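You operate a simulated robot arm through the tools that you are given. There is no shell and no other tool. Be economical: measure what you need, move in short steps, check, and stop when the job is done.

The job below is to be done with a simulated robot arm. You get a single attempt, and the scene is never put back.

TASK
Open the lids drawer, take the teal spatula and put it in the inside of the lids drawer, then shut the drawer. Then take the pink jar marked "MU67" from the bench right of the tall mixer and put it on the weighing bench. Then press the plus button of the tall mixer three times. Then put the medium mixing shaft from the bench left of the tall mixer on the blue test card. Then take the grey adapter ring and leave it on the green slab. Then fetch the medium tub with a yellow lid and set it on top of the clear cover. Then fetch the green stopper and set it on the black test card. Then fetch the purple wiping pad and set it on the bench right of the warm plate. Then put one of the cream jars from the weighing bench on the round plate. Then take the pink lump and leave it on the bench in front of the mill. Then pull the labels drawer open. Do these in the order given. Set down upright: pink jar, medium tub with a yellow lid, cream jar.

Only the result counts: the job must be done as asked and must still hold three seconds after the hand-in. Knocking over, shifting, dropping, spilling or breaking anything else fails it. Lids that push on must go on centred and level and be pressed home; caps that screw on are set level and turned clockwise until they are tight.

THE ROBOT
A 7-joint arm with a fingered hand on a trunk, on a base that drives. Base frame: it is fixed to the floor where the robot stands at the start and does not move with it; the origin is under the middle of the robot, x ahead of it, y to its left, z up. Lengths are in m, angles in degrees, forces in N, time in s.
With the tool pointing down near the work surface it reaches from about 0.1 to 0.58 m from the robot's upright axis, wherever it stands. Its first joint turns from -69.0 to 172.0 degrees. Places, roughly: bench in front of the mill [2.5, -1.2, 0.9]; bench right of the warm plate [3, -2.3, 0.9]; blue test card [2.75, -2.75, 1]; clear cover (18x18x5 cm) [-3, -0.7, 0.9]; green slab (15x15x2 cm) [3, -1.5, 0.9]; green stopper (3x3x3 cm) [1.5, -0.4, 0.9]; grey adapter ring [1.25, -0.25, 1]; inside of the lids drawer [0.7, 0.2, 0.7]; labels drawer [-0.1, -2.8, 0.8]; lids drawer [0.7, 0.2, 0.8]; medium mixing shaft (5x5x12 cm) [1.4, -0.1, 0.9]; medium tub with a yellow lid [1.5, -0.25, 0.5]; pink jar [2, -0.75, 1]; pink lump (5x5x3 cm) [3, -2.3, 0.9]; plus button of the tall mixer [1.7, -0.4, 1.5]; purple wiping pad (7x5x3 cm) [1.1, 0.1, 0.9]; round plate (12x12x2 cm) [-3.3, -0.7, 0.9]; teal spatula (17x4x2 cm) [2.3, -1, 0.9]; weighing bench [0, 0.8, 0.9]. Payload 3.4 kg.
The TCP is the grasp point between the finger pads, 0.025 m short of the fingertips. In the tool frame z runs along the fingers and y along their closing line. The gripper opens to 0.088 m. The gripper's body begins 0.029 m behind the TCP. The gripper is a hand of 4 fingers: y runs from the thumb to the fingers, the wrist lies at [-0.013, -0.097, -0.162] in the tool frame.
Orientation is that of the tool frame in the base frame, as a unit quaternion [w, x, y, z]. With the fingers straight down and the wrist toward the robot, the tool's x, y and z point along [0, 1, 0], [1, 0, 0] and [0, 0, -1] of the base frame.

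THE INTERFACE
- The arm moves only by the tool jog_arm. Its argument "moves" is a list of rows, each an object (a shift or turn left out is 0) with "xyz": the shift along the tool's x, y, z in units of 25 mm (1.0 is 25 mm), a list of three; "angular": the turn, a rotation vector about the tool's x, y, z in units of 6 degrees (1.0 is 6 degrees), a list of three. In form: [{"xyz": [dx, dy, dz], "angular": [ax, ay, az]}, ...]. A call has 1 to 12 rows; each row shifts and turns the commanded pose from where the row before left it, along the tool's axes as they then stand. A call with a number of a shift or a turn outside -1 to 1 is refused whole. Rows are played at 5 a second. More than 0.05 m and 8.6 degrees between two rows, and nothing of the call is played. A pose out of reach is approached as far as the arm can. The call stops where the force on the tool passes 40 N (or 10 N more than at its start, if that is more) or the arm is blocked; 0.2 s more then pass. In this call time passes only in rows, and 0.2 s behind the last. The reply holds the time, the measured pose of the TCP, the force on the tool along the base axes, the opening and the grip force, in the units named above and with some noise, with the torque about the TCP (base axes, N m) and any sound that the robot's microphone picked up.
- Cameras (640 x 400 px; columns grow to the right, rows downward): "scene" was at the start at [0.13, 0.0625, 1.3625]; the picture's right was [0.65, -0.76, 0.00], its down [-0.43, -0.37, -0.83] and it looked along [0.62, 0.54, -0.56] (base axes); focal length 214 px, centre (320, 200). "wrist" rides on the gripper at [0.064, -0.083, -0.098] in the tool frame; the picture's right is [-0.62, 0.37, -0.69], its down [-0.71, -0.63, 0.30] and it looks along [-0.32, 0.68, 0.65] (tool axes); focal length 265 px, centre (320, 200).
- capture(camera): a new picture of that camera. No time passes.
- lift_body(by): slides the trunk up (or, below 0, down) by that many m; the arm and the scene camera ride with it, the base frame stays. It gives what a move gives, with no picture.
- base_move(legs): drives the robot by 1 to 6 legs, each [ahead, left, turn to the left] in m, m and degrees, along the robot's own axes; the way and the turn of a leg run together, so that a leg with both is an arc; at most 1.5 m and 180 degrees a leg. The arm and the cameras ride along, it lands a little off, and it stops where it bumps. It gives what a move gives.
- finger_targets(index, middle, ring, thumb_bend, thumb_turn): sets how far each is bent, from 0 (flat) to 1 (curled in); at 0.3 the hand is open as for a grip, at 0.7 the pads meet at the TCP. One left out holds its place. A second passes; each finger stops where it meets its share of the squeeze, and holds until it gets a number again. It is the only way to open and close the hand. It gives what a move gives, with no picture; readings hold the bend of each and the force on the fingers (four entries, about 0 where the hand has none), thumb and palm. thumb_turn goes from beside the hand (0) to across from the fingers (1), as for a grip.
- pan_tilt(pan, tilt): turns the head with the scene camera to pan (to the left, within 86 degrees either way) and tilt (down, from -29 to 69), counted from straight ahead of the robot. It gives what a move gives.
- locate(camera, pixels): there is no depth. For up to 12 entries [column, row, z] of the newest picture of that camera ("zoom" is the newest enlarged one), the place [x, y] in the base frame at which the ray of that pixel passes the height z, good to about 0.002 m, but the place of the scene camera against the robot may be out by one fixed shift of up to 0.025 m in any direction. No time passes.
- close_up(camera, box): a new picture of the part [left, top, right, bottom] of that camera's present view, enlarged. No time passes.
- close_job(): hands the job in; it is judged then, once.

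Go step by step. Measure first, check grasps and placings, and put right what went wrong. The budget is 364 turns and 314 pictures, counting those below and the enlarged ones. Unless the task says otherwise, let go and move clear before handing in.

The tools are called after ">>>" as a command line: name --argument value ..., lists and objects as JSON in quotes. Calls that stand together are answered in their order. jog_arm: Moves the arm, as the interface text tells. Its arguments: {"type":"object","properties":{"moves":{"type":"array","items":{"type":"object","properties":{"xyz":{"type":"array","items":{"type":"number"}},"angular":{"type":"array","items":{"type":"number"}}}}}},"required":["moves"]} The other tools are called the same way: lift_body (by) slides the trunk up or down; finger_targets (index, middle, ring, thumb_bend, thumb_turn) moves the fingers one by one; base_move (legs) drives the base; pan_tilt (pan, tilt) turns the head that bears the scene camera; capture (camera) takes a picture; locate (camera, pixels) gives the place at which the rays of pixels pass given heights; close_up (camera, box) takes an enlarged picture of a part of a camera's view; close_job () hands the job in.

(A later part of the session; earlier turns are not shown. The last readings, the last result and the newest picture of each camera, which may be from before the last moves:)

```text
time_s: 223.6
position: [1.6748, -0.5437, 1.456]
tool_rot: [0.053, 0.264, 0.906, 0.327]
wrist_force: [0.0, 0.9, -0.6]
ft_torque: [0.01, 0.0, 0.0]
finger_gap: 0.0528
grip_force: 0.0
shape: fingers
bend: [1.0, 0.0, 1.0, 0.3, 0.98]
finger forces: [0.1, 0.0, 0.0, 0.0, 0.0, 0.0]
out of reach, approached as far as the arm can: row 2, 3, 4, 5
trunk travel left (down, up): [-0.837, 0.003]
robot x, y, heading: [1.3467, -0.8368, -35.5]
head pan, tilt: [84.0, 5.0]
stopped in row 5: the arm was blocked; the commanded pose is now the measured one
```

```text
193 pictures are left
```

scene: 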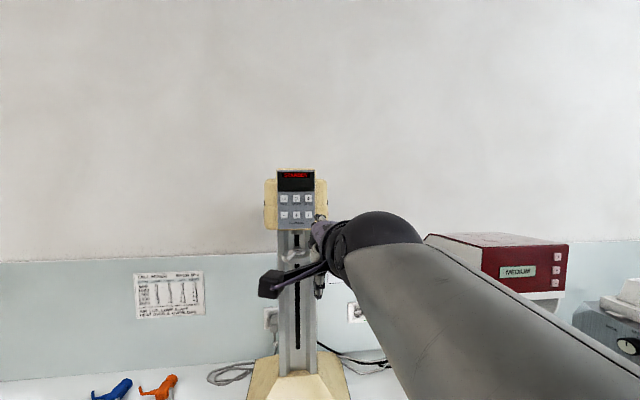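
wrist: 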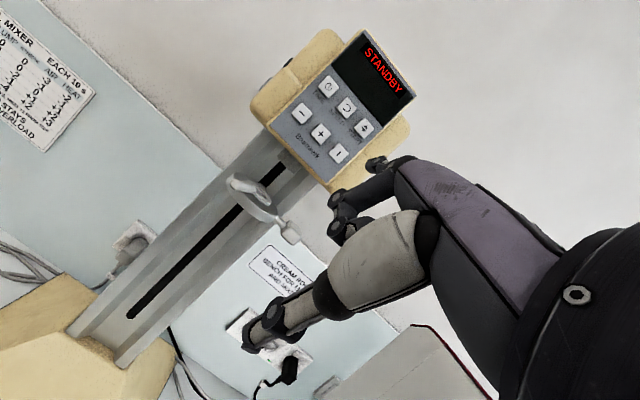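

Reach at this arm angle is worse (the arm folds against the head). The base is nearly square, so facing the bench gets equally close with the arm straight ahead; I turn the base 90° and swing the arm back to the front.

>>> base_move --legs '[[0, -0.3, 0], [0, 0, 89.7]]'

>>> jog_arm --moves '[{"xyz": [-0.79, -0.21, -0.17], "angular": [-0.051, -0.414, 0.521]}, {"xyz": [-0.79, -0.21, -0.17], "angular": [-0.051, -0.414, 0.521]}, {"xyz": [-0.79, -0.21, -0.17], "angular": [-0.051, -0.414, 0.521]}, {"xyz": [-0.79, -0.21, -0.17], "angular": [-0.051, -0.414, 0.521]}, {"xyz": [-0.79, -0.21, -0.17], "angular": [-0.051, -0.414, 0.521]}, {"xyz": [-0.79, -0.21, -0.17], "angular": [-0.051, -0.414, 0.521]}, {"xyz": [-0.82, -0.125, -0.1], "angular": [-0.051, -0.414, 0.521]}, {"xyz": [-0.82, -0.125, -0.1], "angular": [-0.051, -0.414, 0.521]}, {"xyz": [-0.82, -0.125, -0.1], "angular": [-0.051, -0.414, 0.521]}, {"xyz": [-0.82, -0.125, -0.1], "angular": [-0.051, -0.414, 0.521]}, {"xyz": [-0.82, -0.125, -0.1], "angular": [-0.051, -0.414, 0.521]}, {"xyz": [-0.82, -0.125, -0.1], "angular": [-0.051, -0.414, 0.521]}]'

>>> jog_arm --moves '[{"xyz": [-0.84, -0.04, -0.03], "angular": [-0.051, -0.414, 0.521]}, {"xyz": [-0.84, -0.04, -0.03], "angular": [-0.051, -0.414, 0.521]}, {"xyz": [-0.84, -0.04, -0.03], "angular": [-0.051, -0.414, 0.521]}, {"xyz": [-0.84, -0.04, -0.03], "angular": [-0.051, -0.414, 0.521]}, {"xyz": [-0.84, -0.04, -0.03], "angular": [-0.051, -0.414, 0.521]}, {"xyz": [-0.84, -0.04, -0.03], "angular": [-0.051, -0.414, 0.521]}, {"xyz": [-0.84, 0.05, 0.04], "angular": [-0.051, -0.414, 0.521]}, {"xyz": [-0.84, 0.05, 0.04], "angular": [-0.051, -0.414, 0.521]}, {"xyz": [-0.84, 0.05, 0.04], "angular": [-0.051, -0.414, 0.521]}, {"xyz": [-0.84, 0.05, 0.04], "angular": [-0.051, -0.414, 0.521]}]'

>>> pan_tilt --pan 0 --tilt 10

>>> capture --camera "scene"

```text
time_s: 229.4
position: [0.885, -0.7492, 1.4566]
tool_rot: [-0.193, -0.452, 0.828, 0.269]
wrist_force: [-0.3, 0.1, 0.0]
ft_torque: [-0.04, 0.02, -0.02]
finger_gap: 0.0532
grip_force: 0.1
shape: fingers
bend: [1.0, 0.0, 1.0, 0.3, 0.98]
finger forces: [0.1, 0.0, 0.0, 0.0, 0.1, 0.1]
trunk travel left (down, up): [-0.837, 0.003]
robot x, y, heading: [1.1766, -1.0787, 53.9]
head pan, tilt: [84.0, 5.0]
```

```text
time_s: 232.0
position: [1.1147, -0.657, 1.44]
tool_rot: [-0.067, -0.074, 0.94, 0.325]
wrist_force: [0.9, -0.4, -0.7]
ft_torque: [-0.02, -0.01, -0.01]
finger_gap: 0.0528
grip_force: 0.0
shape: fingers
bend: [1.0, 0.0, 1.0, 0.3, 0.98]
finger forces: [0.1, 0.1, 0.0, 0.1, 0.0, 0.0]
trunk travel left (down, up): [-0.837, 0.003]
robot x, y, heading: [1.1782, -1.0752, 54.3]
head pan, tilt: [84.0, 5.0]
```

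```text
time_s: 234.2
position: [1.3212, -0.688, 1.4224]
tool_rot: [0.048, 0.253, 0.909, 0.327]
wrist_force: [0.1, 0.1, 0.3]
ft_torque: [0.02, 0.0, -0.02]
finger_gap: 0.0527
grip_force: 0.1
shape: fingers
bend: [1.0, 0.0, 1.0, 0.3, 0.98]
finger forces: [0.1, 0.0, 0.0, 0.0, 0.0, 0.1]
trunk travel left (down, up): [-0.837, 0.003]
robot x, y, heading: [1.1745, -1.0781, 54.0]
head pan, tilt: [84.0, 5.0]
```

```text
time_s: 235.8
position: [1.3201, -0.687, 1.4213]
tool_rot: [0.048, 0.252, 0.909, 0.328]
wrist_force: [-0.6, 0.4, -0.1]
ft_torque: [0.01, -0.01, 0.01]
finger_gap: 0.0529
grip_force: 0.1
shape: fingers
bend: [1.0, 0.0, 1.0, 0.3, 0.98]
finger forces: [0.0, 0.0, 0.0, 0.0, 0.1, 0.0]
trunk travel left (down, up): [-0.837, 0.003]
robot x, y, heading: [1.1787, -1.079, 54.0]
head pan, tilt: [0.0, 10.0]
```

```text
192 pictures are left
```

scene: 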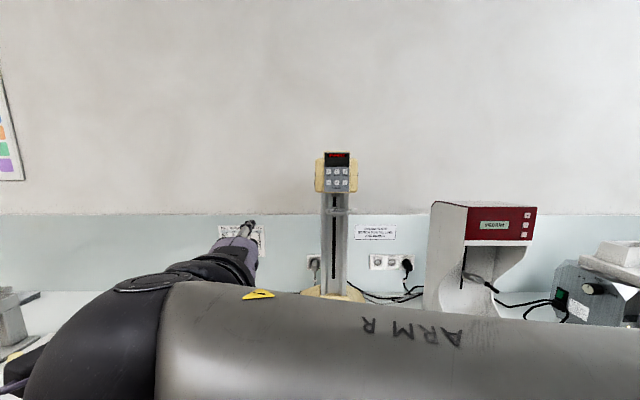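

The swing went smoothly and the arm is now in front-left. I straighten the tool, raise 3 cm and drive up to the mixer.

>>> jog_arm --moves '[{"angular": [-0.052, -0.413, 0.12], "xyz": [0, 0.25, -0.31]}, {"angular": [-0.052, -0.413, 0.12], "xyz": [0, 0.25, -0.31]}, {"angular": [-0.052, -0.413, 0.12], "xyz": [0, 0.25, -0.31]}]'

>>> base_move --legs '[[0, -0.166, 0], [0.3, 0, 0]]'

>>> capture --camera "wrist"

>>> capture --camera "scene"

```text
time_s: 236.6
position: [1.3195, -0.6875, 1.4512]
tool_rot: [0.103, 0.29, 0.896, 0.319]
wrist_force: [-1.0, 0.0, -0.4]
ft_torque: [0.0, 0.0, 0.01]
finger_gap: 0.0526
grip_force: 0.0
shape: fingers
bend: [1.0, 0.0, 1.0, 0.3, 0.98]
finger forces: [0.1, 0.1, 0.0, 0.0, 0.0, 0.0]
trunk travel left (down, up): [-0.837, 0.003]
robot x, y, heading: [1.182, -1.0742, 54.0]
head pan, tilt: [0.0, 10.0]
```

```text
time_s: 239.7
position: [1.634, -0.5333, 1.4522]
tool_rot: [0.102, 0.29, 0.896, 0.319]
wrist_force: [-0.4, 0.7, 0.8]
ft_torque: [0.01, -0.02, 0.0]
finger_gap: 0.0526
grip_force: 0.0
shape: fingers
bend: [1.0, 0.0, 1.0, 0.3, 0.98]
finger forces: [0.0, 0.0, 0.0, 0.0, 0.1, 0.0]
trunk travel left (down, up): [-0.837, 0.003]
robot x, y, heading: [1.4913, -0.9214, 54.0]
head pan, tilt: [0.0, 10.0]
```

```text
191 pictures are left
```

wrist: 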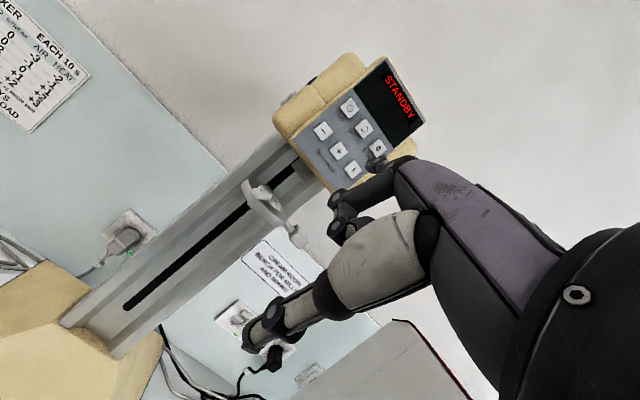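

```text
190 pictures are left
```

scene: 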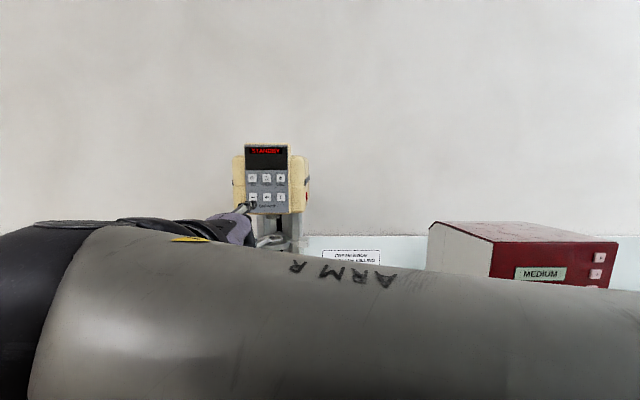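

I advance 7.5 cm straight toward the button.

>>> jog_arm --moves '[{"xyz": [-0.05, 0.775, 0.63]}, {"xyz": [-0.05, 0.775, 0.63]}, {"xyz": [-0.05, 0.775, 0.63]}]'

>>> close_up --camera "wrist" --box '[250, 70, 490, 220]'

>>> close_up --camera "scene" --box '[190, 120, 350, 220]'

```text
time_s: 240.5
position: [1.6799, -0.4714, 1.4514]
tool_rot: [0.103, 0.291, 0.896, 0.319]
wrist_force: [-0.6, 0.0, 0.3]
ft_torque: [-0.02, 0.01, -0.02]
finger_gap: 0.0528
grip_force: 0.0
shape: fingers
bend: [1.0, 0.0, 1.0, 0.3, 0.98]
finger forces: [0.0, 0.0, 0.1, 0.1, 0.0, 0.0]
trunk travel left (down, up): [-0.837, 0.003]
robot x, y, heading: [1.4904, -0.9222, 53.7]
head pan, tilt: [0.0, 10.0]
```

```text
2.67 times, centred on (370, 145) of wrist
```

zoom: 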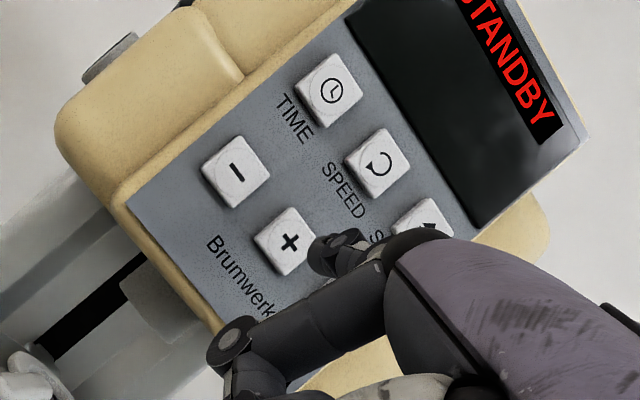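

```text
4.00 times, centred on (270, 170) of scene
```

zoom: 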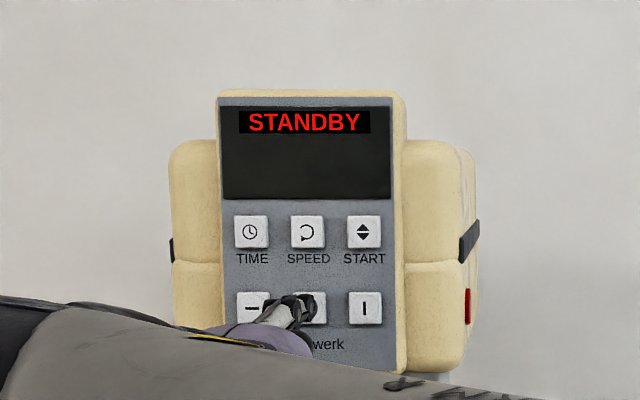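

The fingertip is in line with the plus button. I approach the final 2 cm.

>>> jog_arm --moves '[{"xyz": [0, 0.31, 0.25]}, {"xyz": [0, 0.31, 0.25]}]'

>>> close_up --camera "wrist" --box '[250, 70, 490, 220]'

```text
time_s: 241.1
position: [1.6923, -0.4579, 1.4514]
tool_rot: [0.103, 0.29, 0.897, 0.319]
wrist_force: [-1.1, -0.8, -0.3]
ft_torque: [0.02, -0.01, 0.02]
finger_gap: 0.0531
grip_force: 0.5
shape: fingers
bend: [1.0, 0.0, 1.0, 0.3, 0.98]
finger forces: [0.1, 1.3, 0.1, 0.0, 0.1, 0.1]
trunk travel left (down, up): [-0.837, 0.003]
robot x, y, heading: [1.4902, -0.9217, 54.1]
head pan, tilt: [0.0, 10.0]
heard: click
```

```text
2.67 times, centred on (370, 145) of wrist
```

zoom: 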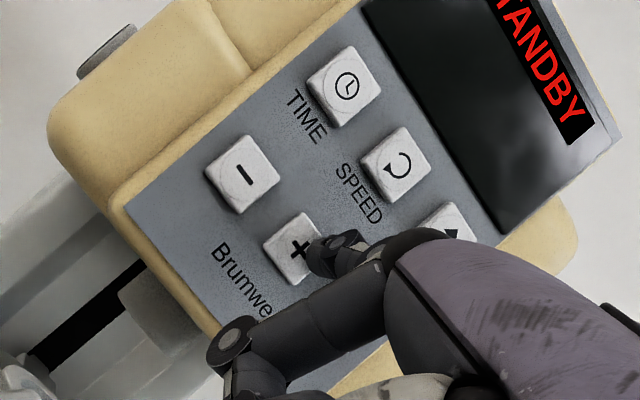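

A click: one press. I release 15 mm and press again.

>>> jog_arm --moves '[{"xyz": [0, -0.31, -0.25]}, {"xyz": [0, -0.31, -0.25]}]'

>>> jog_arm --moves '[{"xyz": [0, 0.31, 0.25]}, {"xyz": [0, 0.31, 0.25]}]'

```text
time_s: 241.7
position: [1.6812, -0.4728, 1.4517]
tool_rot: [0.103, 0.291, 0.896, 0.32]
wrist_force: [-0.6, -0.3, -0.4]
ft_torque: [-0.01, 0.03, -0.01]
finger_gap: 0.0528
grip_force: 0.1
shape: fingers
bend: [1.0, 0.0, 1.0, 0.3, 0.98]
finger forces: [0.0, 0.0, 0.0, 0.0, 0.0, 0.0]
trunk travel left (down, up): [-0.837, 0.003]
robot x, y, heading: [1.4892, -0.9216, 53.8]
head pan, tilt: [0.0, 10.0]
```

```text
time_s: 242.3
position: [1.6944, -0.4578, 1.4515]
tool_rot: [0.103, 0.292, 0.896, 0.319]
wrist_force: [-0.2, -1.1, -0.4]
ft_torque: [0.05, 0.0, -0.03]
finger_gap: 0.0528
grip_force: 0.7
shape: fingers
bend: [1.0, 0.0, 1.0, 0.3, 0.98]
finger forces: [0.0, 1.5, 0.1, 0.1, 0.0, 0.0]
trunk travel left (down, up): [-0.837, 0.003]
robot x, y, heading: [1.4895, -0.918, 53.9]
head pan, tilt: [0.0, 10.0]
heard: click
```

Second click. One more release and press, then release.

>>> jog_arm --moves '[{"xyz": [0, -0.31, -0.25]}, {"xyz": [0, -0.31, -0.25]}]'

>>> jog_arm --moves '[{"xyz": [0, 0.31, 0.25]}, {"xyz": [0, 0.31, 0.25]}]'

>>> close_up --camera "scene" --box '[190, 120, 350, 220]'

```text
time_s: 242.9
position: [1.6818, -0.4747, 1.452]
tool_rot: [0.104, 0.291, 0.896, 0.32]
wrist_force: [0.1, 0.2, 1.1]
ft_torque: [0.04, -0.02, -0.05]
finger_gap: 0.0529
grip_force: 0.1
shape: fingers
bend: [1.0, 0.0, 1.0, 0.3, 0.98]
finger forces: [0.1, 0.0, 0.0, 0.1, 0.0, 0.0]
trunk travel left (down, up): [-0.837, 0.003]
robot x, y, heading: [1.492, -0.9239, 53.8]
head pan, tilt: [0.0, 10.0]
```

```text
time_s: 243.5
position: [1.6944, -0.4593, 1.453]
tool_rot: [0.102, 0.291, 0.896, 0.319]
wrist_force: [-0.8, -0.5, -0.3]
ft_torque: [0.03, -0.05, 0.01]
finger_gap: 0.053
grip_force: 0.8
shape: fingers
bend: [1.0, 0.0, 1.0, 0.3, 0.98]
finger forces: [0.0, 1.0, 0.1, 0.0, 0.0, 0.0]
trunk travel left (down, up): [-0.837, 0.003]
robot x, y, heading: [1.4938, -0.9247, 53.9]
head pan, tilt: [0.0, 10.0]
heard: click
```

```text
4.00 times, centred on (270, 170) of scene
```

zoom: 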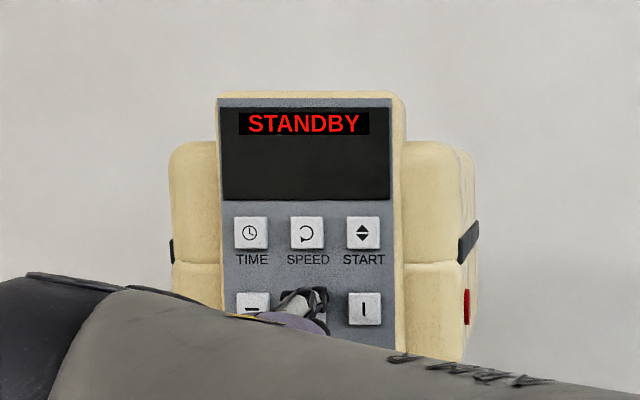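

Three clicks heard. I withdraw, open the hand, turn the tool down and shift left to look at the mixing shafts.

>>> jog_arm --moves '[{"xyz": [0, -0.7, -0.6]}, {"xyz": [0, -0.7, -0.6]}]'

>>> base_move --legs '[[-0.25, 0, 0], [0, 0.5, 0]]'

>>> finger_targets --index 0.3 --middle 0.3 --ring 0.3 --thumb_bend 0.3 --thumb_turn 1

>>> jog_arm --moves '[{"angular": [0.92, 0, 0], "xyz": [0, -0.5, 0.6]}, {"angular": [0.92, 0, 0], "xyz": [0, -0.4, 0.8]}, {"angular": [0.92, 0, 0], "xyz": [0, -0.4, 0.9]}, {"angular": [0.92, 0, 0], "xyz": [0, -0.3, 0.9]}, {"angular": [0.92, 0, 0], "xyz": [0, -0.2, 0.9]}, {"angular": [0.92, 0, 0], "xyz": [0, -0.1, 0.9]}, {"angular": [0.92, 0, 0], "xyz": [0, 0, 0.9]}, {"xyz": [0, 0, 0.9]}, {"xyz": [0, 0, 0.9]}, {"xyz": [0, 0, 0.9]}]'

>>> pan_tilt --pan 0 --tilt 35

>>> capture --camera "scene"

>>> capture --camera "wrist"

```text
time_s: 244.1
position: [1.6678, -0.4956, 1.4536]
tool_rot: [0.103, 0.291, 0.896, 0.319]
wrist_force: [0.3, -0.4, -0.2]
ft_torque: [0.01, -0.01, 0.0]
finger_gap: 0.0528
grip_force: 0.1
shape: fingers
bend: [1.0, 0.0, 1.0, 0.3, 0.98]
finger forces: [0.1, 0.0, 0.0, 0.1, 0.0, 0.0]
trunk travel left (down, up): [-0.837, 0.003]
robot x, y, heading: [1.486, -0.9211, 53.8]
head pan, tilt: [0.0, 10.0]
```

```text
time_s: 248.5
position: [1.119, -0.4005, 1.4533]
tool_rot: [0.103, 0.292, 0.895, 0.32]
wrist_force: [0.3, 0.0, 0.1]
ft_torque: [0.0, 0.0, -0.01]
finger_gap: 0.0528
grip_force: 0.0
shape: fingers
bend: [1.0, 0.0, 1.0, 0.3, 0.98]
finger forces: [0.1, 0.0, 0.1, 0.1, 0.0, 0.1]
trunk travel left (down, up): [-0.837, 0.003]
robot x, y, heading: [0.9425, -0.8259, 53.7]
head pan, tilt: [0.0, 10.0]
```

```text
time_s: 249.5
position: [1.1176, -0.4006, 1.4538]
tool_rot: [0.103, 0.293, 0.896, 0.319]
wrist_force: [-0.8, -0.3, -0.8]
ft_torque: [0.01, -0.01, -0.01]
finger_gap: 0.0844
grip_force: 0.1
shape: fingers
bend: [0.3, 0.3, 0.3, 0.3, 0.97]
finger forces: [0.1, 0.0, 0.0, 0.0, 0.0, 0.0]
trunk travel left (down, up): [-0.837, 0.003]
robot x, y, heading: [0.9414, -0.8247, 53.9]
head pan, tilt: [0.0, 10.0]
```

```text
time_s: 251.7
position: [1.1272, -0.3898, 1.2276]
tool_rot: [0.001, 0.311, 0.95, 0.005]
wrist_force: [0.3, -0.2, -0.5]
ft_torque: [-0.03, 0.01, -0.02]
finger_gap: 0.0843
grip_force: 0.0
shape: fingers
bend: [0.3, 0.3, 0.3, 0.3, 0.97]
finger forces: [0.0, 0.0, 0.0, 0.0, 0.1, 0.0]
trunk travel left (down, up): [-0.837, 0.003]
robot x, y, heading: [0.9406, -0.8269, 53.4]
head pan, tilt: [0.0, 10.0]
```

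```text
time_s: 252.6
position: [1.126, -0.3896, 1.2277]
tool_rot: [0.001, 0.31, 0.951, 0.004]
wrist_force: [-0.1, 0.0, 0.3]
ft_torque: [0.02, 0.01, -0.01]
finger_gap: 0.0845
grip_force: 0.1
shape: fingers
bend: [0.3, 0.3, 0.3, 0.3, 0.97]
finger forces: [0.0, 0.0, 0.0, 0.0, 0.0, 0.0]
trunk travel left (down, up): [-0.837, 0.003]
robot x, y, heading: [0.9393, -0.8292, 53.5]
head pan, tilt: [0.0, 35.0]
```

```text
185 pictures are left
```

scene: 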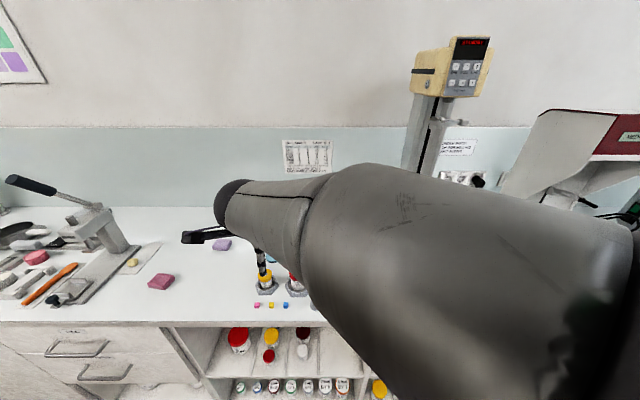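

```text
184 pictures are left
```

wrist: 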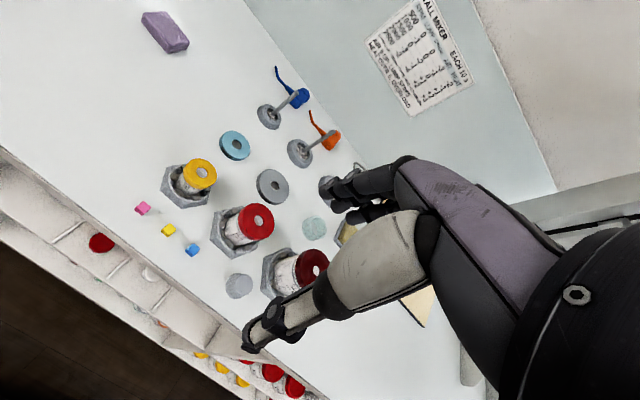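

The three upright shafts stand at (268,115), (300,152) and (330,188) in the wrist view; the grey ring is at (273,186). I zoom and locate.

>>> close_up --camera "wrist" --box '[200, 40, 400, 240]'

>>> locate --camera "wrist" --pixels '[[268, 117, 0.905], [299, 153, 0.905], [328, 186, 0.905], [273, 186, 0.91], [235, 146, 0.91], [335, 133, 1.02], [335, 133, 1.0], [315, 229, 0.905]]'

```text
2.00 times, centred on (300, 140) of wrist
```

zoom: 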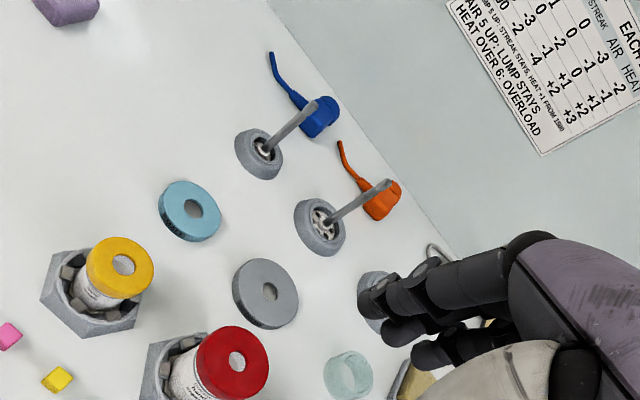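

```text
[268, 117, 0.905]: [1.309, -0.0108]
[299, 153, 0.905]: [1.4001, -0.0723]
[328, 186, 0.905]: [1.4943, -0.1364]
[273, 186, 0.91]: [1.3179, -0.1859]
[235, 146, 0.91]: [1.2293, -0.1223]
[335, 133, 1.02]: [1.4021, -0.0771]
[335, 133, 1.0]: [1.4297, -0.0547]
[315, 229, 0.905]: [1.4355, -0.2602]
```

The medium (middle) shaft stands at (1.400,-0.073), its rod top near z=1.02. I drive up facing the bench and test how far the arm reaches straight ahead.

>>> base_move --legs '[[0.27, -0.03, 0.4]]'

>>> jog_arm --moves '[{"xyz": [0, 0.6, 0]}, {"xyz": [0, 0.6, 0]}]'

>>> capture --camera "wrist"

```text
time_s: 254.5
position: [1.3087, -0.185, 1.2286]
tool_rot: [0.002, 0.306, 0.952, 0.005]
wrist_force: [-0.2, -0.3, 0.3]
ft_torque: [0.03, -0.05, -0.02]
finger_gap: 0.0845
grip_force: 0.0
shape: fingers
bend: [0.3, 0.3, 0.3, 0.3, 0.97]
finger forces: [0.1, 0.0, 0.0, 0.1, 0.1, 0.1]
trunk travel left (down, up): [-0.837, 0.003]
robot x, y, heading: [1.1263, -0.6251, 54.1]
head pan, tilt: [0.0, 35.0]
```

```text
time_s: 255.1
position: [1.3269, -0.1609, 1.2275]
tool_rot: [0.002, 0.306, 0.952, 0.004]
wrist_force: [0.4, -0.7, -0.7]
ft_torque: [-0.02, 0.02, -0.04]
finger_gap: 0.0845
grip_force: 0.1
shape: fingers
bend: [0.3, 0.3, 0.3, 0.3, 0.97]
finger forces: [0.1, 0.0, 0.0, 0.0, 0.1, 0.0]
trunk travel left (down, up): [-0.837, 0.003]
robot x, y, heading: [1.1266, -0.6287, 54.3]
head pan, tilt: [0.0, 35.0]
```

```text
182 pictures are left
```

wrist: 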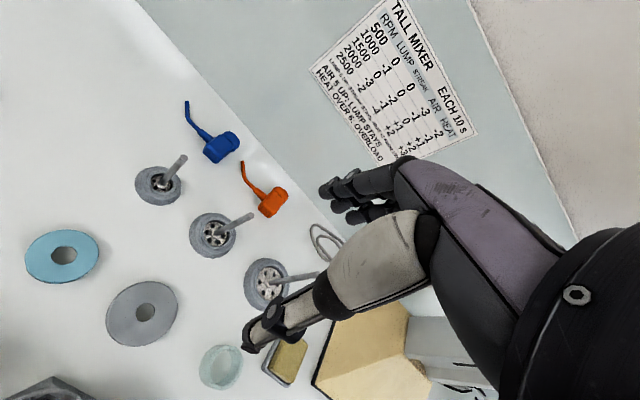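

Reach is fine so far (0.51). I relocate the middle shaft at (213,234).

>>> locate --camera "wrist" --pixels '[[215, 235, 0.905], [252, 215, 1.02], [252, 215, 1.01], [162, 184, 0.905], [266, 285, 0.905], [240, 147, 0.92], [285, 202, 0.92]]'

>>> close_up --camera "wrist" --box '[120, 130, 320, 310]'

```text
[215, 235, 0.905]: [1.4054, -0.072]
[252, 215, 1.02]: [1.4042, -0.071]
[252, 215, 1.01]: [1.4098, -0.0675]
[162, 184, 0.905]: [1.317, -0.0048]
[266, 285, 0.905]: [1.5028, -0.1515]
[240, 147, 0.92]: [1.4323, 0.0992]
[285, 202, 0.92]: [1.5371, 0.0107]
```

```text
2.22 times, centred on (220, 220) of wrist
```

zoom: 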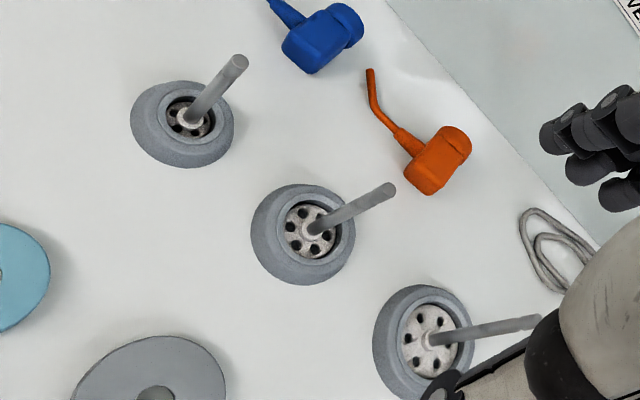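

I centre the base on the shaft, lower the trunk for best reach, and extend over it at z≈1.11.

>>> base_move --legs '[[0.013, 0.07, 0]]'

>>> lift_body --by -0.11

>>> jog_arm --moves '[{"xyz": [-0.8, 0.6, 0]}, {"xyz": [-0.8, 0.6, 0]}, {"xyz": [-0.8, 0.6, 0]}, {"xyz": [-0.8, 0.6, 0]}]'

>>> capture --camera "wrist"

```text
time_s: 256.1
position: [1.2777, -0.1105, 1.2283]
tool_rot: [0.001, 0.306, 0.952, 0.004]
wrist_force: [-0.2, 0.5, -0.5]
ft_torque: [-0.03, -0.01, -0.02]
finger_gap: 0.0846
grip_force: 0.0
shape: fingers
bend: [0.3, 0.3, 0.3, 0.3, 0.97]
finger forces: [0.1, 0.0, 0.0, 0.0, 0.0, 0.1]
trunk travel left (down, up): [-0.837, 0.003]
robot x, y, heading: [1.0765, -0.5696, 54.3]
head pan, tilt: [0.0, 35.0]
```

```text
time_s: 257.5
position: [1.2787, -0.1117, 1.1177]
tool_rot: [0.002, 0.305, 0.952, 0.004]
wrist_force: [0.5, -0.7, 0.2]
ft_torque: [-0.02, 0.01, -0.02]
finger_gap: 0.0845
grip_force: 0.1
shape: fingers
bend: [0.3, 0.3, 0.3, 0.3, 0.97]
finger forces: [0.0, 0.1, 0.1, 0.0, 0.1, 0.0]
trunk travel left (down, up): [-0.727, 0.113]
robot x, y, heading: [1.0747, -0.572, 54.2]
head pan, tilt: [0.0, 35.0]
```

```text
time_s: 258.5
position: [1.3807, -0.1088, 1.1175]
tool_rot: [0.0, 0.305, 0.952, 0.005]
wrist_force: [-0.3, 0.5, -0.2]
ft_torque: [0.01, -0.03, -0.01]
finger_gap: 0.0846
grip_force: 0.1
shape: fingers
bend: [0.3, 0.3, 0.3, 0.3, 0.97]
finger forces: [0.0, 0.0, 0.0, 0.0, 0.1, 0.0]
trunk travel left (down, up): [-0.727, 0.113]
robot x, y, heading: [1.0811, -0.5752, 54.3]
head pan, tilt: [0.0, 35.0]
```

```text
180 pictures are left
```

wrist: 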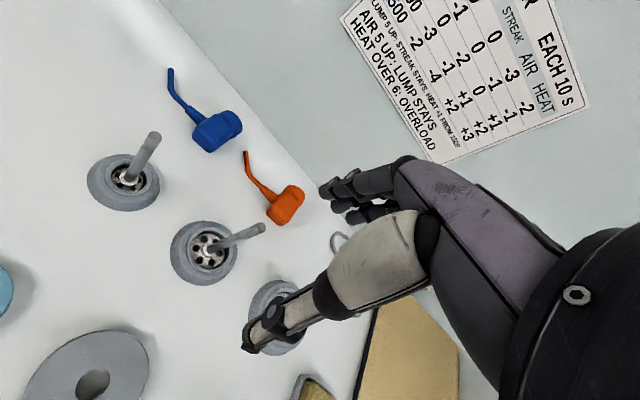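

Straight ahead the arm reaches 0.554 without complaint. I relocate the rod top at (262,229).

>>> locate --camera "wrist" --pixels '[[261, 229, 1.02], [261, 229, 1.015], [205, 252, 0.905], [205, 252, 0.9]]'

>>> jog_arm --moves '[{"xyz": [0, 0.9, 0]}, {"xyz": [0, 0.84, 0]}]'

>>> capture --camera "wrist"

```text
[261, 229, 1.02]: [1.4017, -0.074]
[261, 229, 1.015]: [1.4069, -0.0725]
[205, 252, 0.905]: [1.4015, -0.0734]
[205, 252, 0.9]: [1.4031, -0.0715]
```

```text
time_s: 259.1
position: [1.4042, -0.073, 1.1184]
tool_rot: [0.001, 0.307, 0.952, 0.004]
wrist_force: [-0.5, 0.0, 0.0]
ft_torque: [0.01, 0.01, -0.01]
finger_gap: 0.0843
grip_force: 0.1
shape: fingers
bend: [0.3, 0.3, 0.3, 0.3, 0.97]
finger forces: [0.0, 0.0, 0.0, 0.0, 0.1, 0.0]
trunk travel left (down, up): [-0.727, 0.113]
robot x, y, heading: [1.0797, -0.5738, 54.0]
head pan, tilt: [0.0, 35.0]
```

```text
179 pictures are left
```

wrist: 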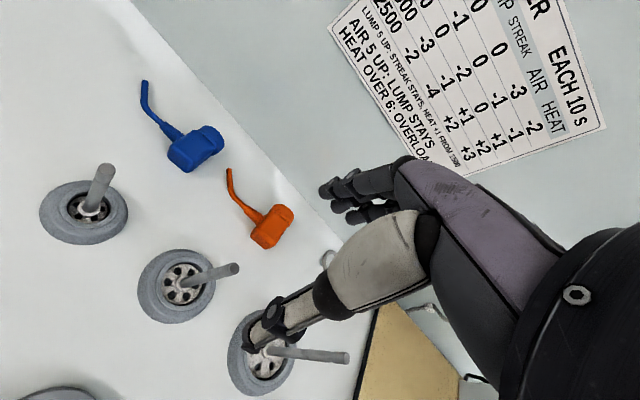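

Directly above the rod now. I lower with the trunk to z≈0.992 so the rod's upper part is between the fingers.

>>> lift_body --by -0.126

>>> capture --camera "wrist"

```text
time_s: 260.7
position: [1.4031, -0.0721, 0.9929]
tool_rot: [0.002, 0.306, 0.952, 0.003]
wrist_force: [0.2, -0.1, 1.4]
ft_torque: [-0.01, 0.02, 0.02]
finger_gap: 0.0845
grip_force: 0.1
shape: fingers
bend: [0.3, 0.3, 0.3, 0.3, 0.97]
finger forces: [0.1, 0.0, 0.0, 0.0, 0.1, 0.1]
trunk travel left (down, up): [-0.601, 0.239]
robot x, y, heading: [1.0802, -0.5699, 54.3]
head pan, tilt: [0.0, 35.0]
```

```text
178 pictures are left
```

wrist: 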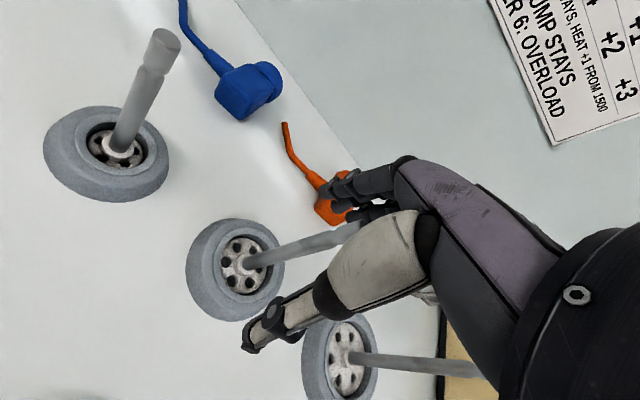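

The rod runs through the grasp point (325,242). I close.

>>> finger_targets --index 0.75 --middle 0.75 --ring 0.75 --thumb_bend 0.75

>>> capture --camera "wrist"

```text
time_s: 261.7
position: [1.4041, -0.0715, 0.9932]
tool_rot: [0.001, 0.306, 0.952, 0.004]
wrist_force: [0.0, 0.2, -0.1]
ft_torque: [-0.01, 0.04, 0.0]
finger_gap: 0.0014
grip_force: 8.7
shape: fingers
bend: [0.73, 0.75, 0.75, 0.69, 1.0]
finger forces: [7.3, 2.4, 0.0, 0.0, 7.2, 0.0]
trunk travel left (down, up): [-0.601, 0.239]
robot x, y, heading: [1.0768, -0.5754, 54.1]
head pan, tilt: [0.0, 35.0]
```

```text
177 pictures are left
```

wrist: 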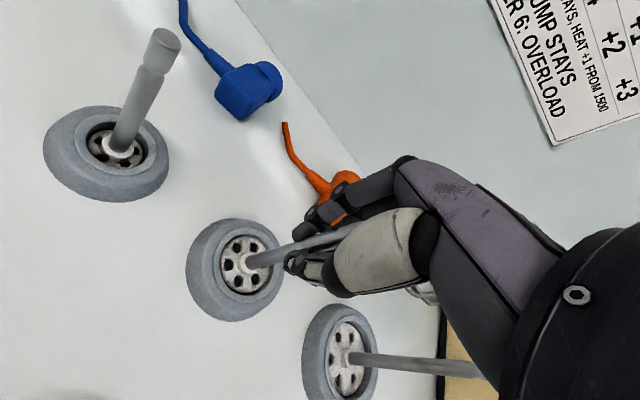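

Light grip (8.7 N, gap 1 mm). I lift a little to see whether the shaft follows.

>>> lift_body --by 0.03

>>> capture --camera "wrist"

>>> close_up --camera "wrist" --box '[200, 150, 440, 310]'

```text
time_s: 262.4
position: [1.4041, -0.0728, 1.0229]
tool_rot: [0.001, 0.306, 0.952, 0.004]
wrist_force: [1.1, -0.4, -0.7]
ft_torque: [0.0, 0.0, 0.01]
finger_gap: 0.001
grip_force: 9.3
shape: fingers
bend: [0.73, 0.75, 0.75, 0.69, 1.0]
finger forces: [7.9, 3.1, 0.1, 0.1, 7.1, 0.0]
trunk travel left (down, up): [-0.631, 0.209]
robot x, y, heading: [1.0774, -0.5786, 54.6]
head pan, tilt: [0.0, 35.0]
```

```text
176 pictures are left
```

wrist: 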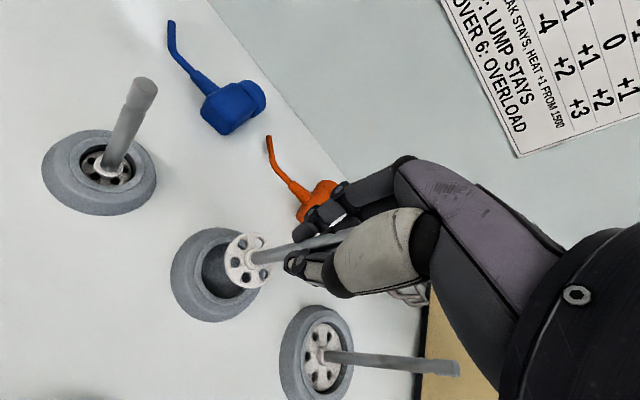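

```text
2.50 times, centred on (320, 230) of wrist
```

zoom: 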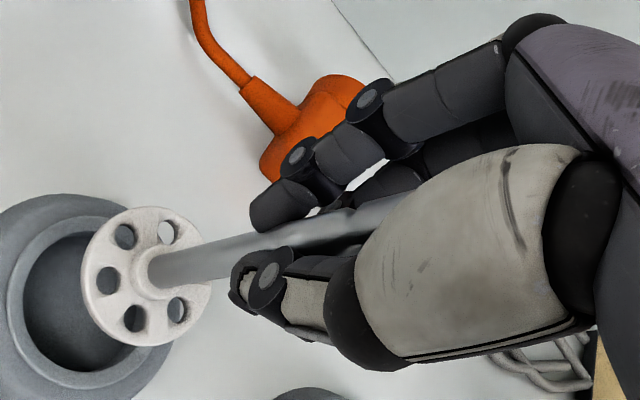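

The shaft is out of its holder and held. I raise it, back out, turn toward the far bench and drive there.

>>> lift_body --by 0.2

>>> base_move --legs '[[-0.45, 0, 0], [0, 0, -90.3], [0.75, -0.18, 0], [0.75, -0.18, 0]]'

>>> pan_tilt --pan 0 --tilt 25

>>> capture --camera "scene"

>>> capture --camera "wrist"

```text
time_s: 264.6
position: [1.4043, -0.072, 1.2232]
tool_rot: [0.0, 0.306, 0.952, 0.004]
wrist_force: [0.9, -0.2, -1.2]
ft_torque: [-0.04, 0.01, 0.01]
finger_gap: 0.0015
grip_force: 9.0
shape: fingers
bend: [0.73, 0.75, 0.75, 0.69, 1.0]
finger forces: [7.8, 3.1, 0.0, 0.0, 7.1, 0.1]
trunk travel left (down, up): [-0.831, 0.009]
robot x, y, heading: [1.0785, -0.5771, 54.2]
head pan, tilt: [0.0, 35.0]
```

```text
time_s: 278.6
position: [2.3792, -2.3875, 1.2236]
tool_rot: [0.003, 0.883, 0.469, 0.003]
wrist_force: [-0.6, -0.2, -0.6]
ft_torque: [0.01, 0.02, 0.04]
finger_gap: 0.0012
grip_force: 8.7
shape: fingers
bend: [0.73, 0.75, 0.75, 0.69, 1.0]
finger forces: [7.4, 3.3, 0.1, 0.0, 6.6, 0.1]
trunk travel left (down, up): [-0.831, 0.009]
robot x, y, heading: [1.8675, -2.074, -34.0]
head pan, tilt: [0.0, 35.0]
```

```text
time_s: 279.4
position: [2.3784, -2.3881, 1.2224]
tool_rot: [0.004, 0.883, 0.469, 0.003]
wrist_force: [-0.4, 0.2, -1.0]
ft_torque: [0.03, -0.02, 0.01]
finger_gap: 0.001
grip_force: 8.4
shape: fingers
bend: [0.73, 0.75, 0.75, 0.69, 1.0]
finger forces: [7.4, 3.3, 0.0, 0.1, 6.5, 0.1]
trunk travel left (down, up): [-0.831, 0.009]
robot x, y, heading: [1.87, -2.0754, -34.1]
head pan, tilt: [0.0, 25.0]
```

```text
174 pictures are left
```

scene: 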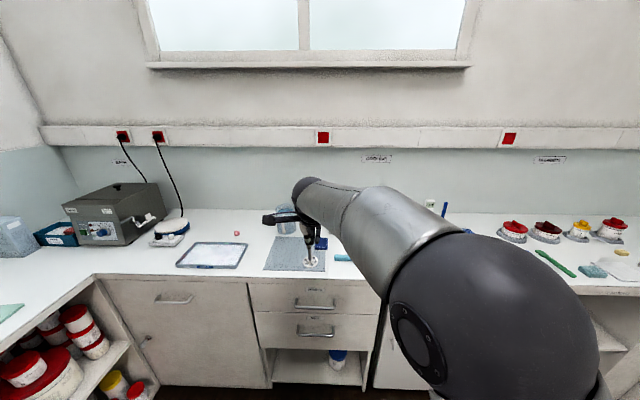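

```text
173 pictures are left
```

wrist: 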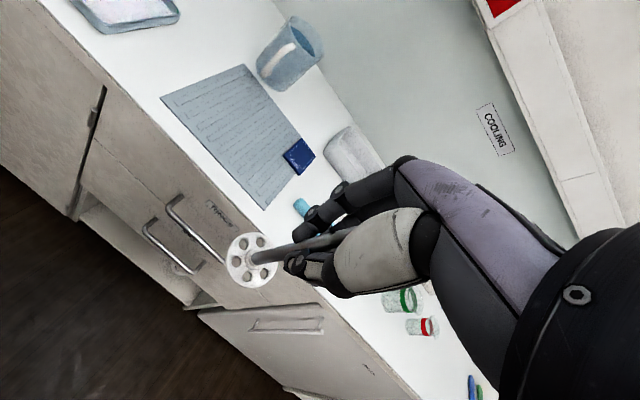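

The blue test card lies on the grey mat at (299,155) in the wrist view. I locate and zoom on it.

>>> locate --camera "wrist" --pixels '[[299, 155, 0.905], [282, 155, 0.905], [298, 138, 0.905], [316, 156, 0.905], [299, 174, 0.905], [162, 97, 0.905], [290, 60, 0.905], [265, 208, 0.9]]'

>>> close_up --camera "wrist" --box '[150, 20, 410, 220]'

```text
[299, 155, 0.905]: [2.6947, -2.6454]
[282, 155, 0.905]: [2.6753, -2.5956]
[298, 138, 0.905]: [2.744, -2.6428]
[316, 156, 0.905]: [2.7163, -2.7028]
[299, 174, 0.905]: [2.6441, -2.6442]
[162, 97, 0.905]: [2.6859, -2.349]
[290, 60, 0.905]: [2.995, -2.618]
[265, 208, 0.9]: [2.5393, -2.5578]
```

```text
2.00 times, centred on (280, 120) of wrist
```

zoom: 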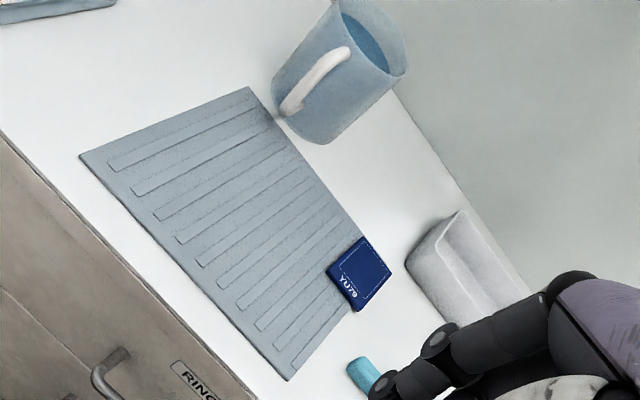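

>>> base_move --legs '[[0, 0, -1.9], [0.406, 0, 0]]'

>>> capture --camera "wrist"

>>> capture --camera "scene"

```text
time_s: 282.2
position: [2.6939, -2.6364, 1.2234]
tool_rot: [0.005, 0.89, 0.457, 0.002]
wrist_force: [0.4, -1.4, -1.2]
ft_torque: [-0.02, -0.02, -0.01]
finger_gap: 0.001
grip_force: 9.2
shape: fingers
bend: [0.73, 0.75, 0.75, 0.69, 1.0]
finger forces: [7.2, 3.3, 0.0, 0.1, 6.6, 0.0]
trunk travel left (down, up): [-0.831, 0.009]
robot x, y, heading: [2.1904, -2.3089, -35.9]
head pan, tilt: [0.0, 25.0]
```

```text
171 pictures are left
```

wrist: 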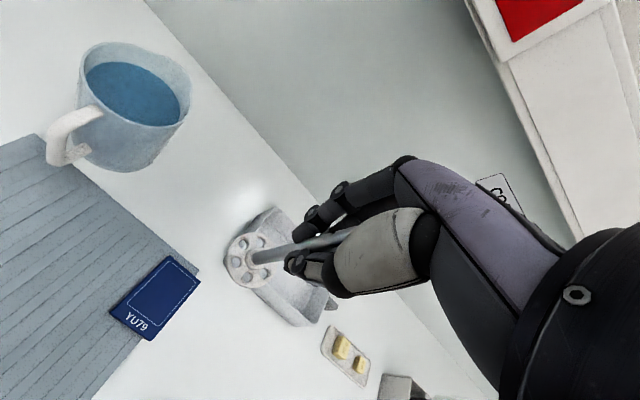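

```text
170 pictures are left
```

scene: 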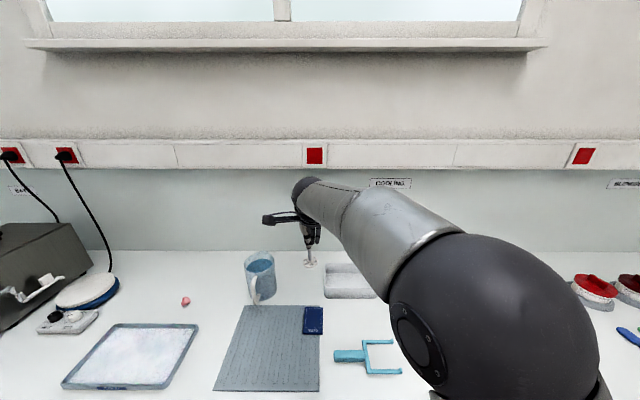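

>>> locate --camera "wrist" --pixels '[[155, 297, 0.905], [155, 297, 0.912], [108, 310, 0.905], [165, 257, 0.905], [199, 282, 0.905], [150, 340, 0.905], [245, 258, 1.13]]'

```text
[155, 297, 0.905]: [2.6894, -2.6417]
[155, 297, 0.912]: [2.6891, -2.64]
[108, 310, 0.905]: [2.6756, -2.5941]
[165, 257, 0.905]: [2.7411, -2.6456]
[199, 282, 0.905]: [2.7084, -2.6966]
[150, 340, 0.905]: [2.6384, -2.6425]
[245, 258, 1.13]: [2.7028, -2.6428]
```

The card centre is (2.690,-2.643); the impeller is about 1 cm beyond it. I correct and lower.

>>> jog_arm --moves '[{"xyz": [-0.26, -0.36, 0]}]'

>>> lift_body --by -0.19

>>> capture --camera "wrist"

```text
time_s: 282.6
position: [2.6831, -2.6374, 1.2247]
tool_rot: [0.004, 0.889, 0.458, 0.004]
wrist_force: [-0.2, 0.9, -0.3]
ft_torque: [0.01, -0.03, -0.01]
finger_gap: 0.0009
grip_force: 8.5
shape: fingers
bend: [0.73, 0.75, 0.75, 0.69, 1.0]
finger forces: [7.3, 3.2, 0.0, 0.0, 6.6, 0.0]
trunk travel left (down, up): [-0.831, 0.009]
robot x, y, heading: [2.1958, -2.3092, -35.6]
head pan, tilt: [0.0, 25.0]
```

```text
time_s: 284.7
position: [2.6832, -2.6369, 1.0336]
tool_rot: [0.005, 0.889, 0.457, 0.002]
wrist_force: [-0.3, 1.1, -1.4]
ft_torque: [0.0, 0.01, 0.04]
finger_gap: 0.0009
grip_force: 8.4
shape: fingers
bend: [0.73, 0.75, 0.75, 0.69, 1.0]
finger forces: [7.4, 3.3, 0.0, 0.1, 6.7, 0.0]
trunk travel left (down, up): [-0.641, 0.199]
robot x, y, heading: [2.1954, -2.3131, -35.8]
head pan, tilt: [0.0, 25.0]
```

```text
169 pictures are left
```

wrist: 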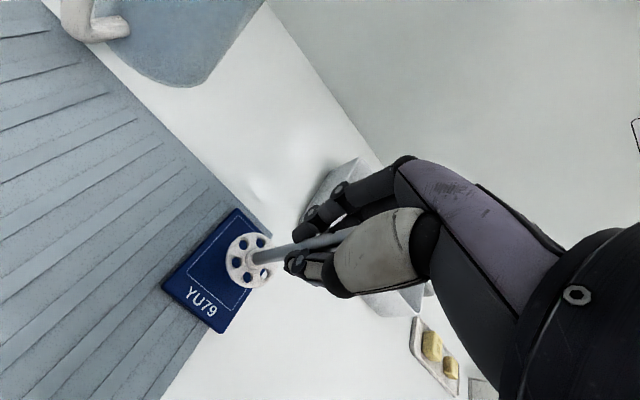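

>>> locate --camera "wrist" --pixels '[[163, 284, 0.91], [238, 209, 0.91], [219, 333, 0.91], [272, 238, 0.91], [248, 261, 0.942]]'

```text
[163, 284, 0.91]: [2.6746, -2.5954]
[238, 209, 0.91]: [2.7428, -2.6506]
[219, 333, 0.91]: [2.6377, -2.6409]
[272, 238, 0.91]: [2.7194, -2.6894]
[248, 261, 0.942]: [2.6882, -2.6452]
```

Centred. I lower gently until contact.

>>> jog_arm --moves '[{"xyz": [0, 0, 0.25]}, {"xyz": [0, 0, 0.25]}, {"xyz": [0, 0, 0.2]}, {"xyz": [0, 0, 0.16]}, {"xyz": [0, 0, 0.12]}]'

>>> capture --camera "wrist"

```text
time_s: 285.9
position: [2.6825, -2.6371, 1.0079]
tool_rot: [0.004, 0.889, 0.457, 0.002]
wrist_force: [1.0, -0.3, -0.1]
ft_torque: [0.02, 0.0, -0.02]
finger_gap: 0.0008
grip_force: 8.4
shape: fingers
bend: [0.73, 0.75, 0.75, 0.69, 1.0]
finger forces: [7.2, 3.4, 0.0, 0.1, 6.6, 0.1]
trunk travel left (down, up): [-0.641, 0.199]
robot x, y, heading: [2.1922, -2.3148, -35.6]
head pan, tilt: [0.0, 25.0]
```

```text
168 pictures are left
```

wrist: 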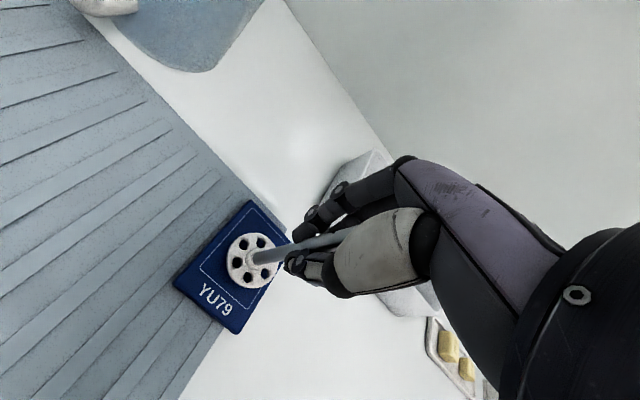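

>>> jog_arm --moves '[{"xyz": [0, 0, 0.1]}, {"xyz": [0, 0, 0.1]}, {"xyz": [0, 0, 0.1]}]'

```text
time_s: 286.7
position: [2.683, -2.6392, 1.0013]
tool_rot: [0.005, 0.889, 0.457, 0.003]
wrist_force: [0.2, -0.7, 4.2]
ft_torque: [-0.02, -0.04, -0.04]
finger_gap: 0.0006
grip_force: 9.4
shape: fingers
bend: [0.74, 0.75, 0.75, 0.69, 1.0]
finger forces: [8.3, 4.2, 0.1, 0.0, 6.9, 0.0]
trunk travel left (down, up): [-0.641, 0.199]
robot x, y, heading: [2.1935, -2.314, -35.9]
head pan, tilt: [0.0, 25.0]
```

Contact (4 N). I open gently and rise.

>>> finger_targets --index 0.55 --middle 0.55 --ring 0.55 --thumb_bend 0.55

>>> finger_targets --index 0.3 --middle 0.3 --ring 0.3 --thumb_bend 0.3

>>> capture --camera "wrist"

>>> lift_body --by 0.19

>>> capture --camera "wrist"

```text
time_s: 287.7
position: [2.6832, -2.6372, 1.0007]
tool_rot: [0.003, 0.889, 0.458, 0.002]
wrist_force: [-0.2, -0.1, -0.6]
ft_torque: [0.03, 0.03, 0.03]
finger_gap: 0.0302
grip_force: 0.1
shape: fingers
bend: [0.55, 0.55, 0.55, 0.55, 1.0]
finger forces: [0.0, 0.0, 0.0, 0.1, 0.0, 0.0]
trunk travel left (down, up): [-0.641, 0.199]
robot x, y, heading: [2.1945, -2.3131, -35.9]
head pan, tilt: [0.0, 25.0]
```

```text
time_s: 288.7
position: [2.6839, -2.6373, 1.0005]
tool_rot: [0.004, 0.889, 0.458, 0.003]
wrist_force: [-0.1, -1.0, -0.3]
ft_torque: [-0.03, -0.01, 0.01]
finger_gap: 0.0846
grip_force: 0.0
shape: fingers
bend: [0.3, 0.3, 0.3, 0.3, 0.98]
finger forces: [0.1, 0.1, 0.0, 0.0, 0.0, 0.0]
trunk travel left (down, up): [-0.641, 0.199]
robot x, y, heading: [2.1917, -2.3144, -35.9]
head pan, tilt: [0.0, 25.0]
```

```text
167 pictures are left
```

wrist: 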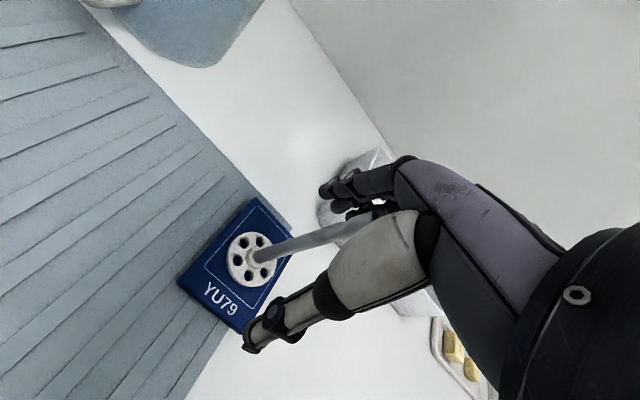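

```text
time_s: 290.8
position: [2.6827, -2.637, 1.19]
tool_rot: [0.003, 0.889, 0.457, 0.002]
wrist_force: [0.0, 0.3, 0.2]
ft_torque: [0.05, -0.01, -0.01]
finger_gap: 0.0844
grip_force: 0.0
shape: fingers
bend: [0.3, 0.3, 0.3, 0.3, 0.98]
finger forces: [0.1, 0.1, 0.0, 0.1, 0.1, 0.0]
trunk travel left (down, up): [-0.831, 0.009]
robot x, y, heading: [2.1925, -2.3103, -35.9]
head pan, tilt: [0.0, 25.0]
```

```text
166 pictures are left
```

wrist: 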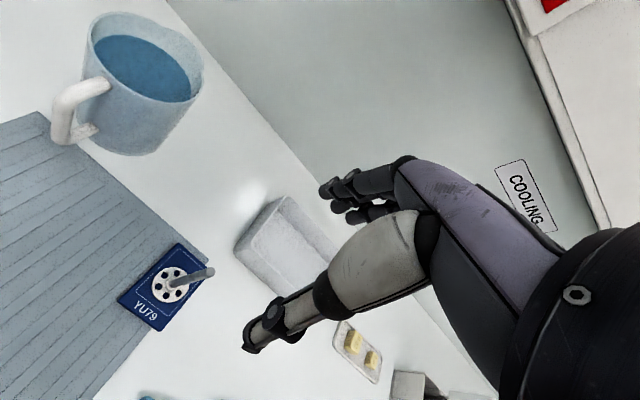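

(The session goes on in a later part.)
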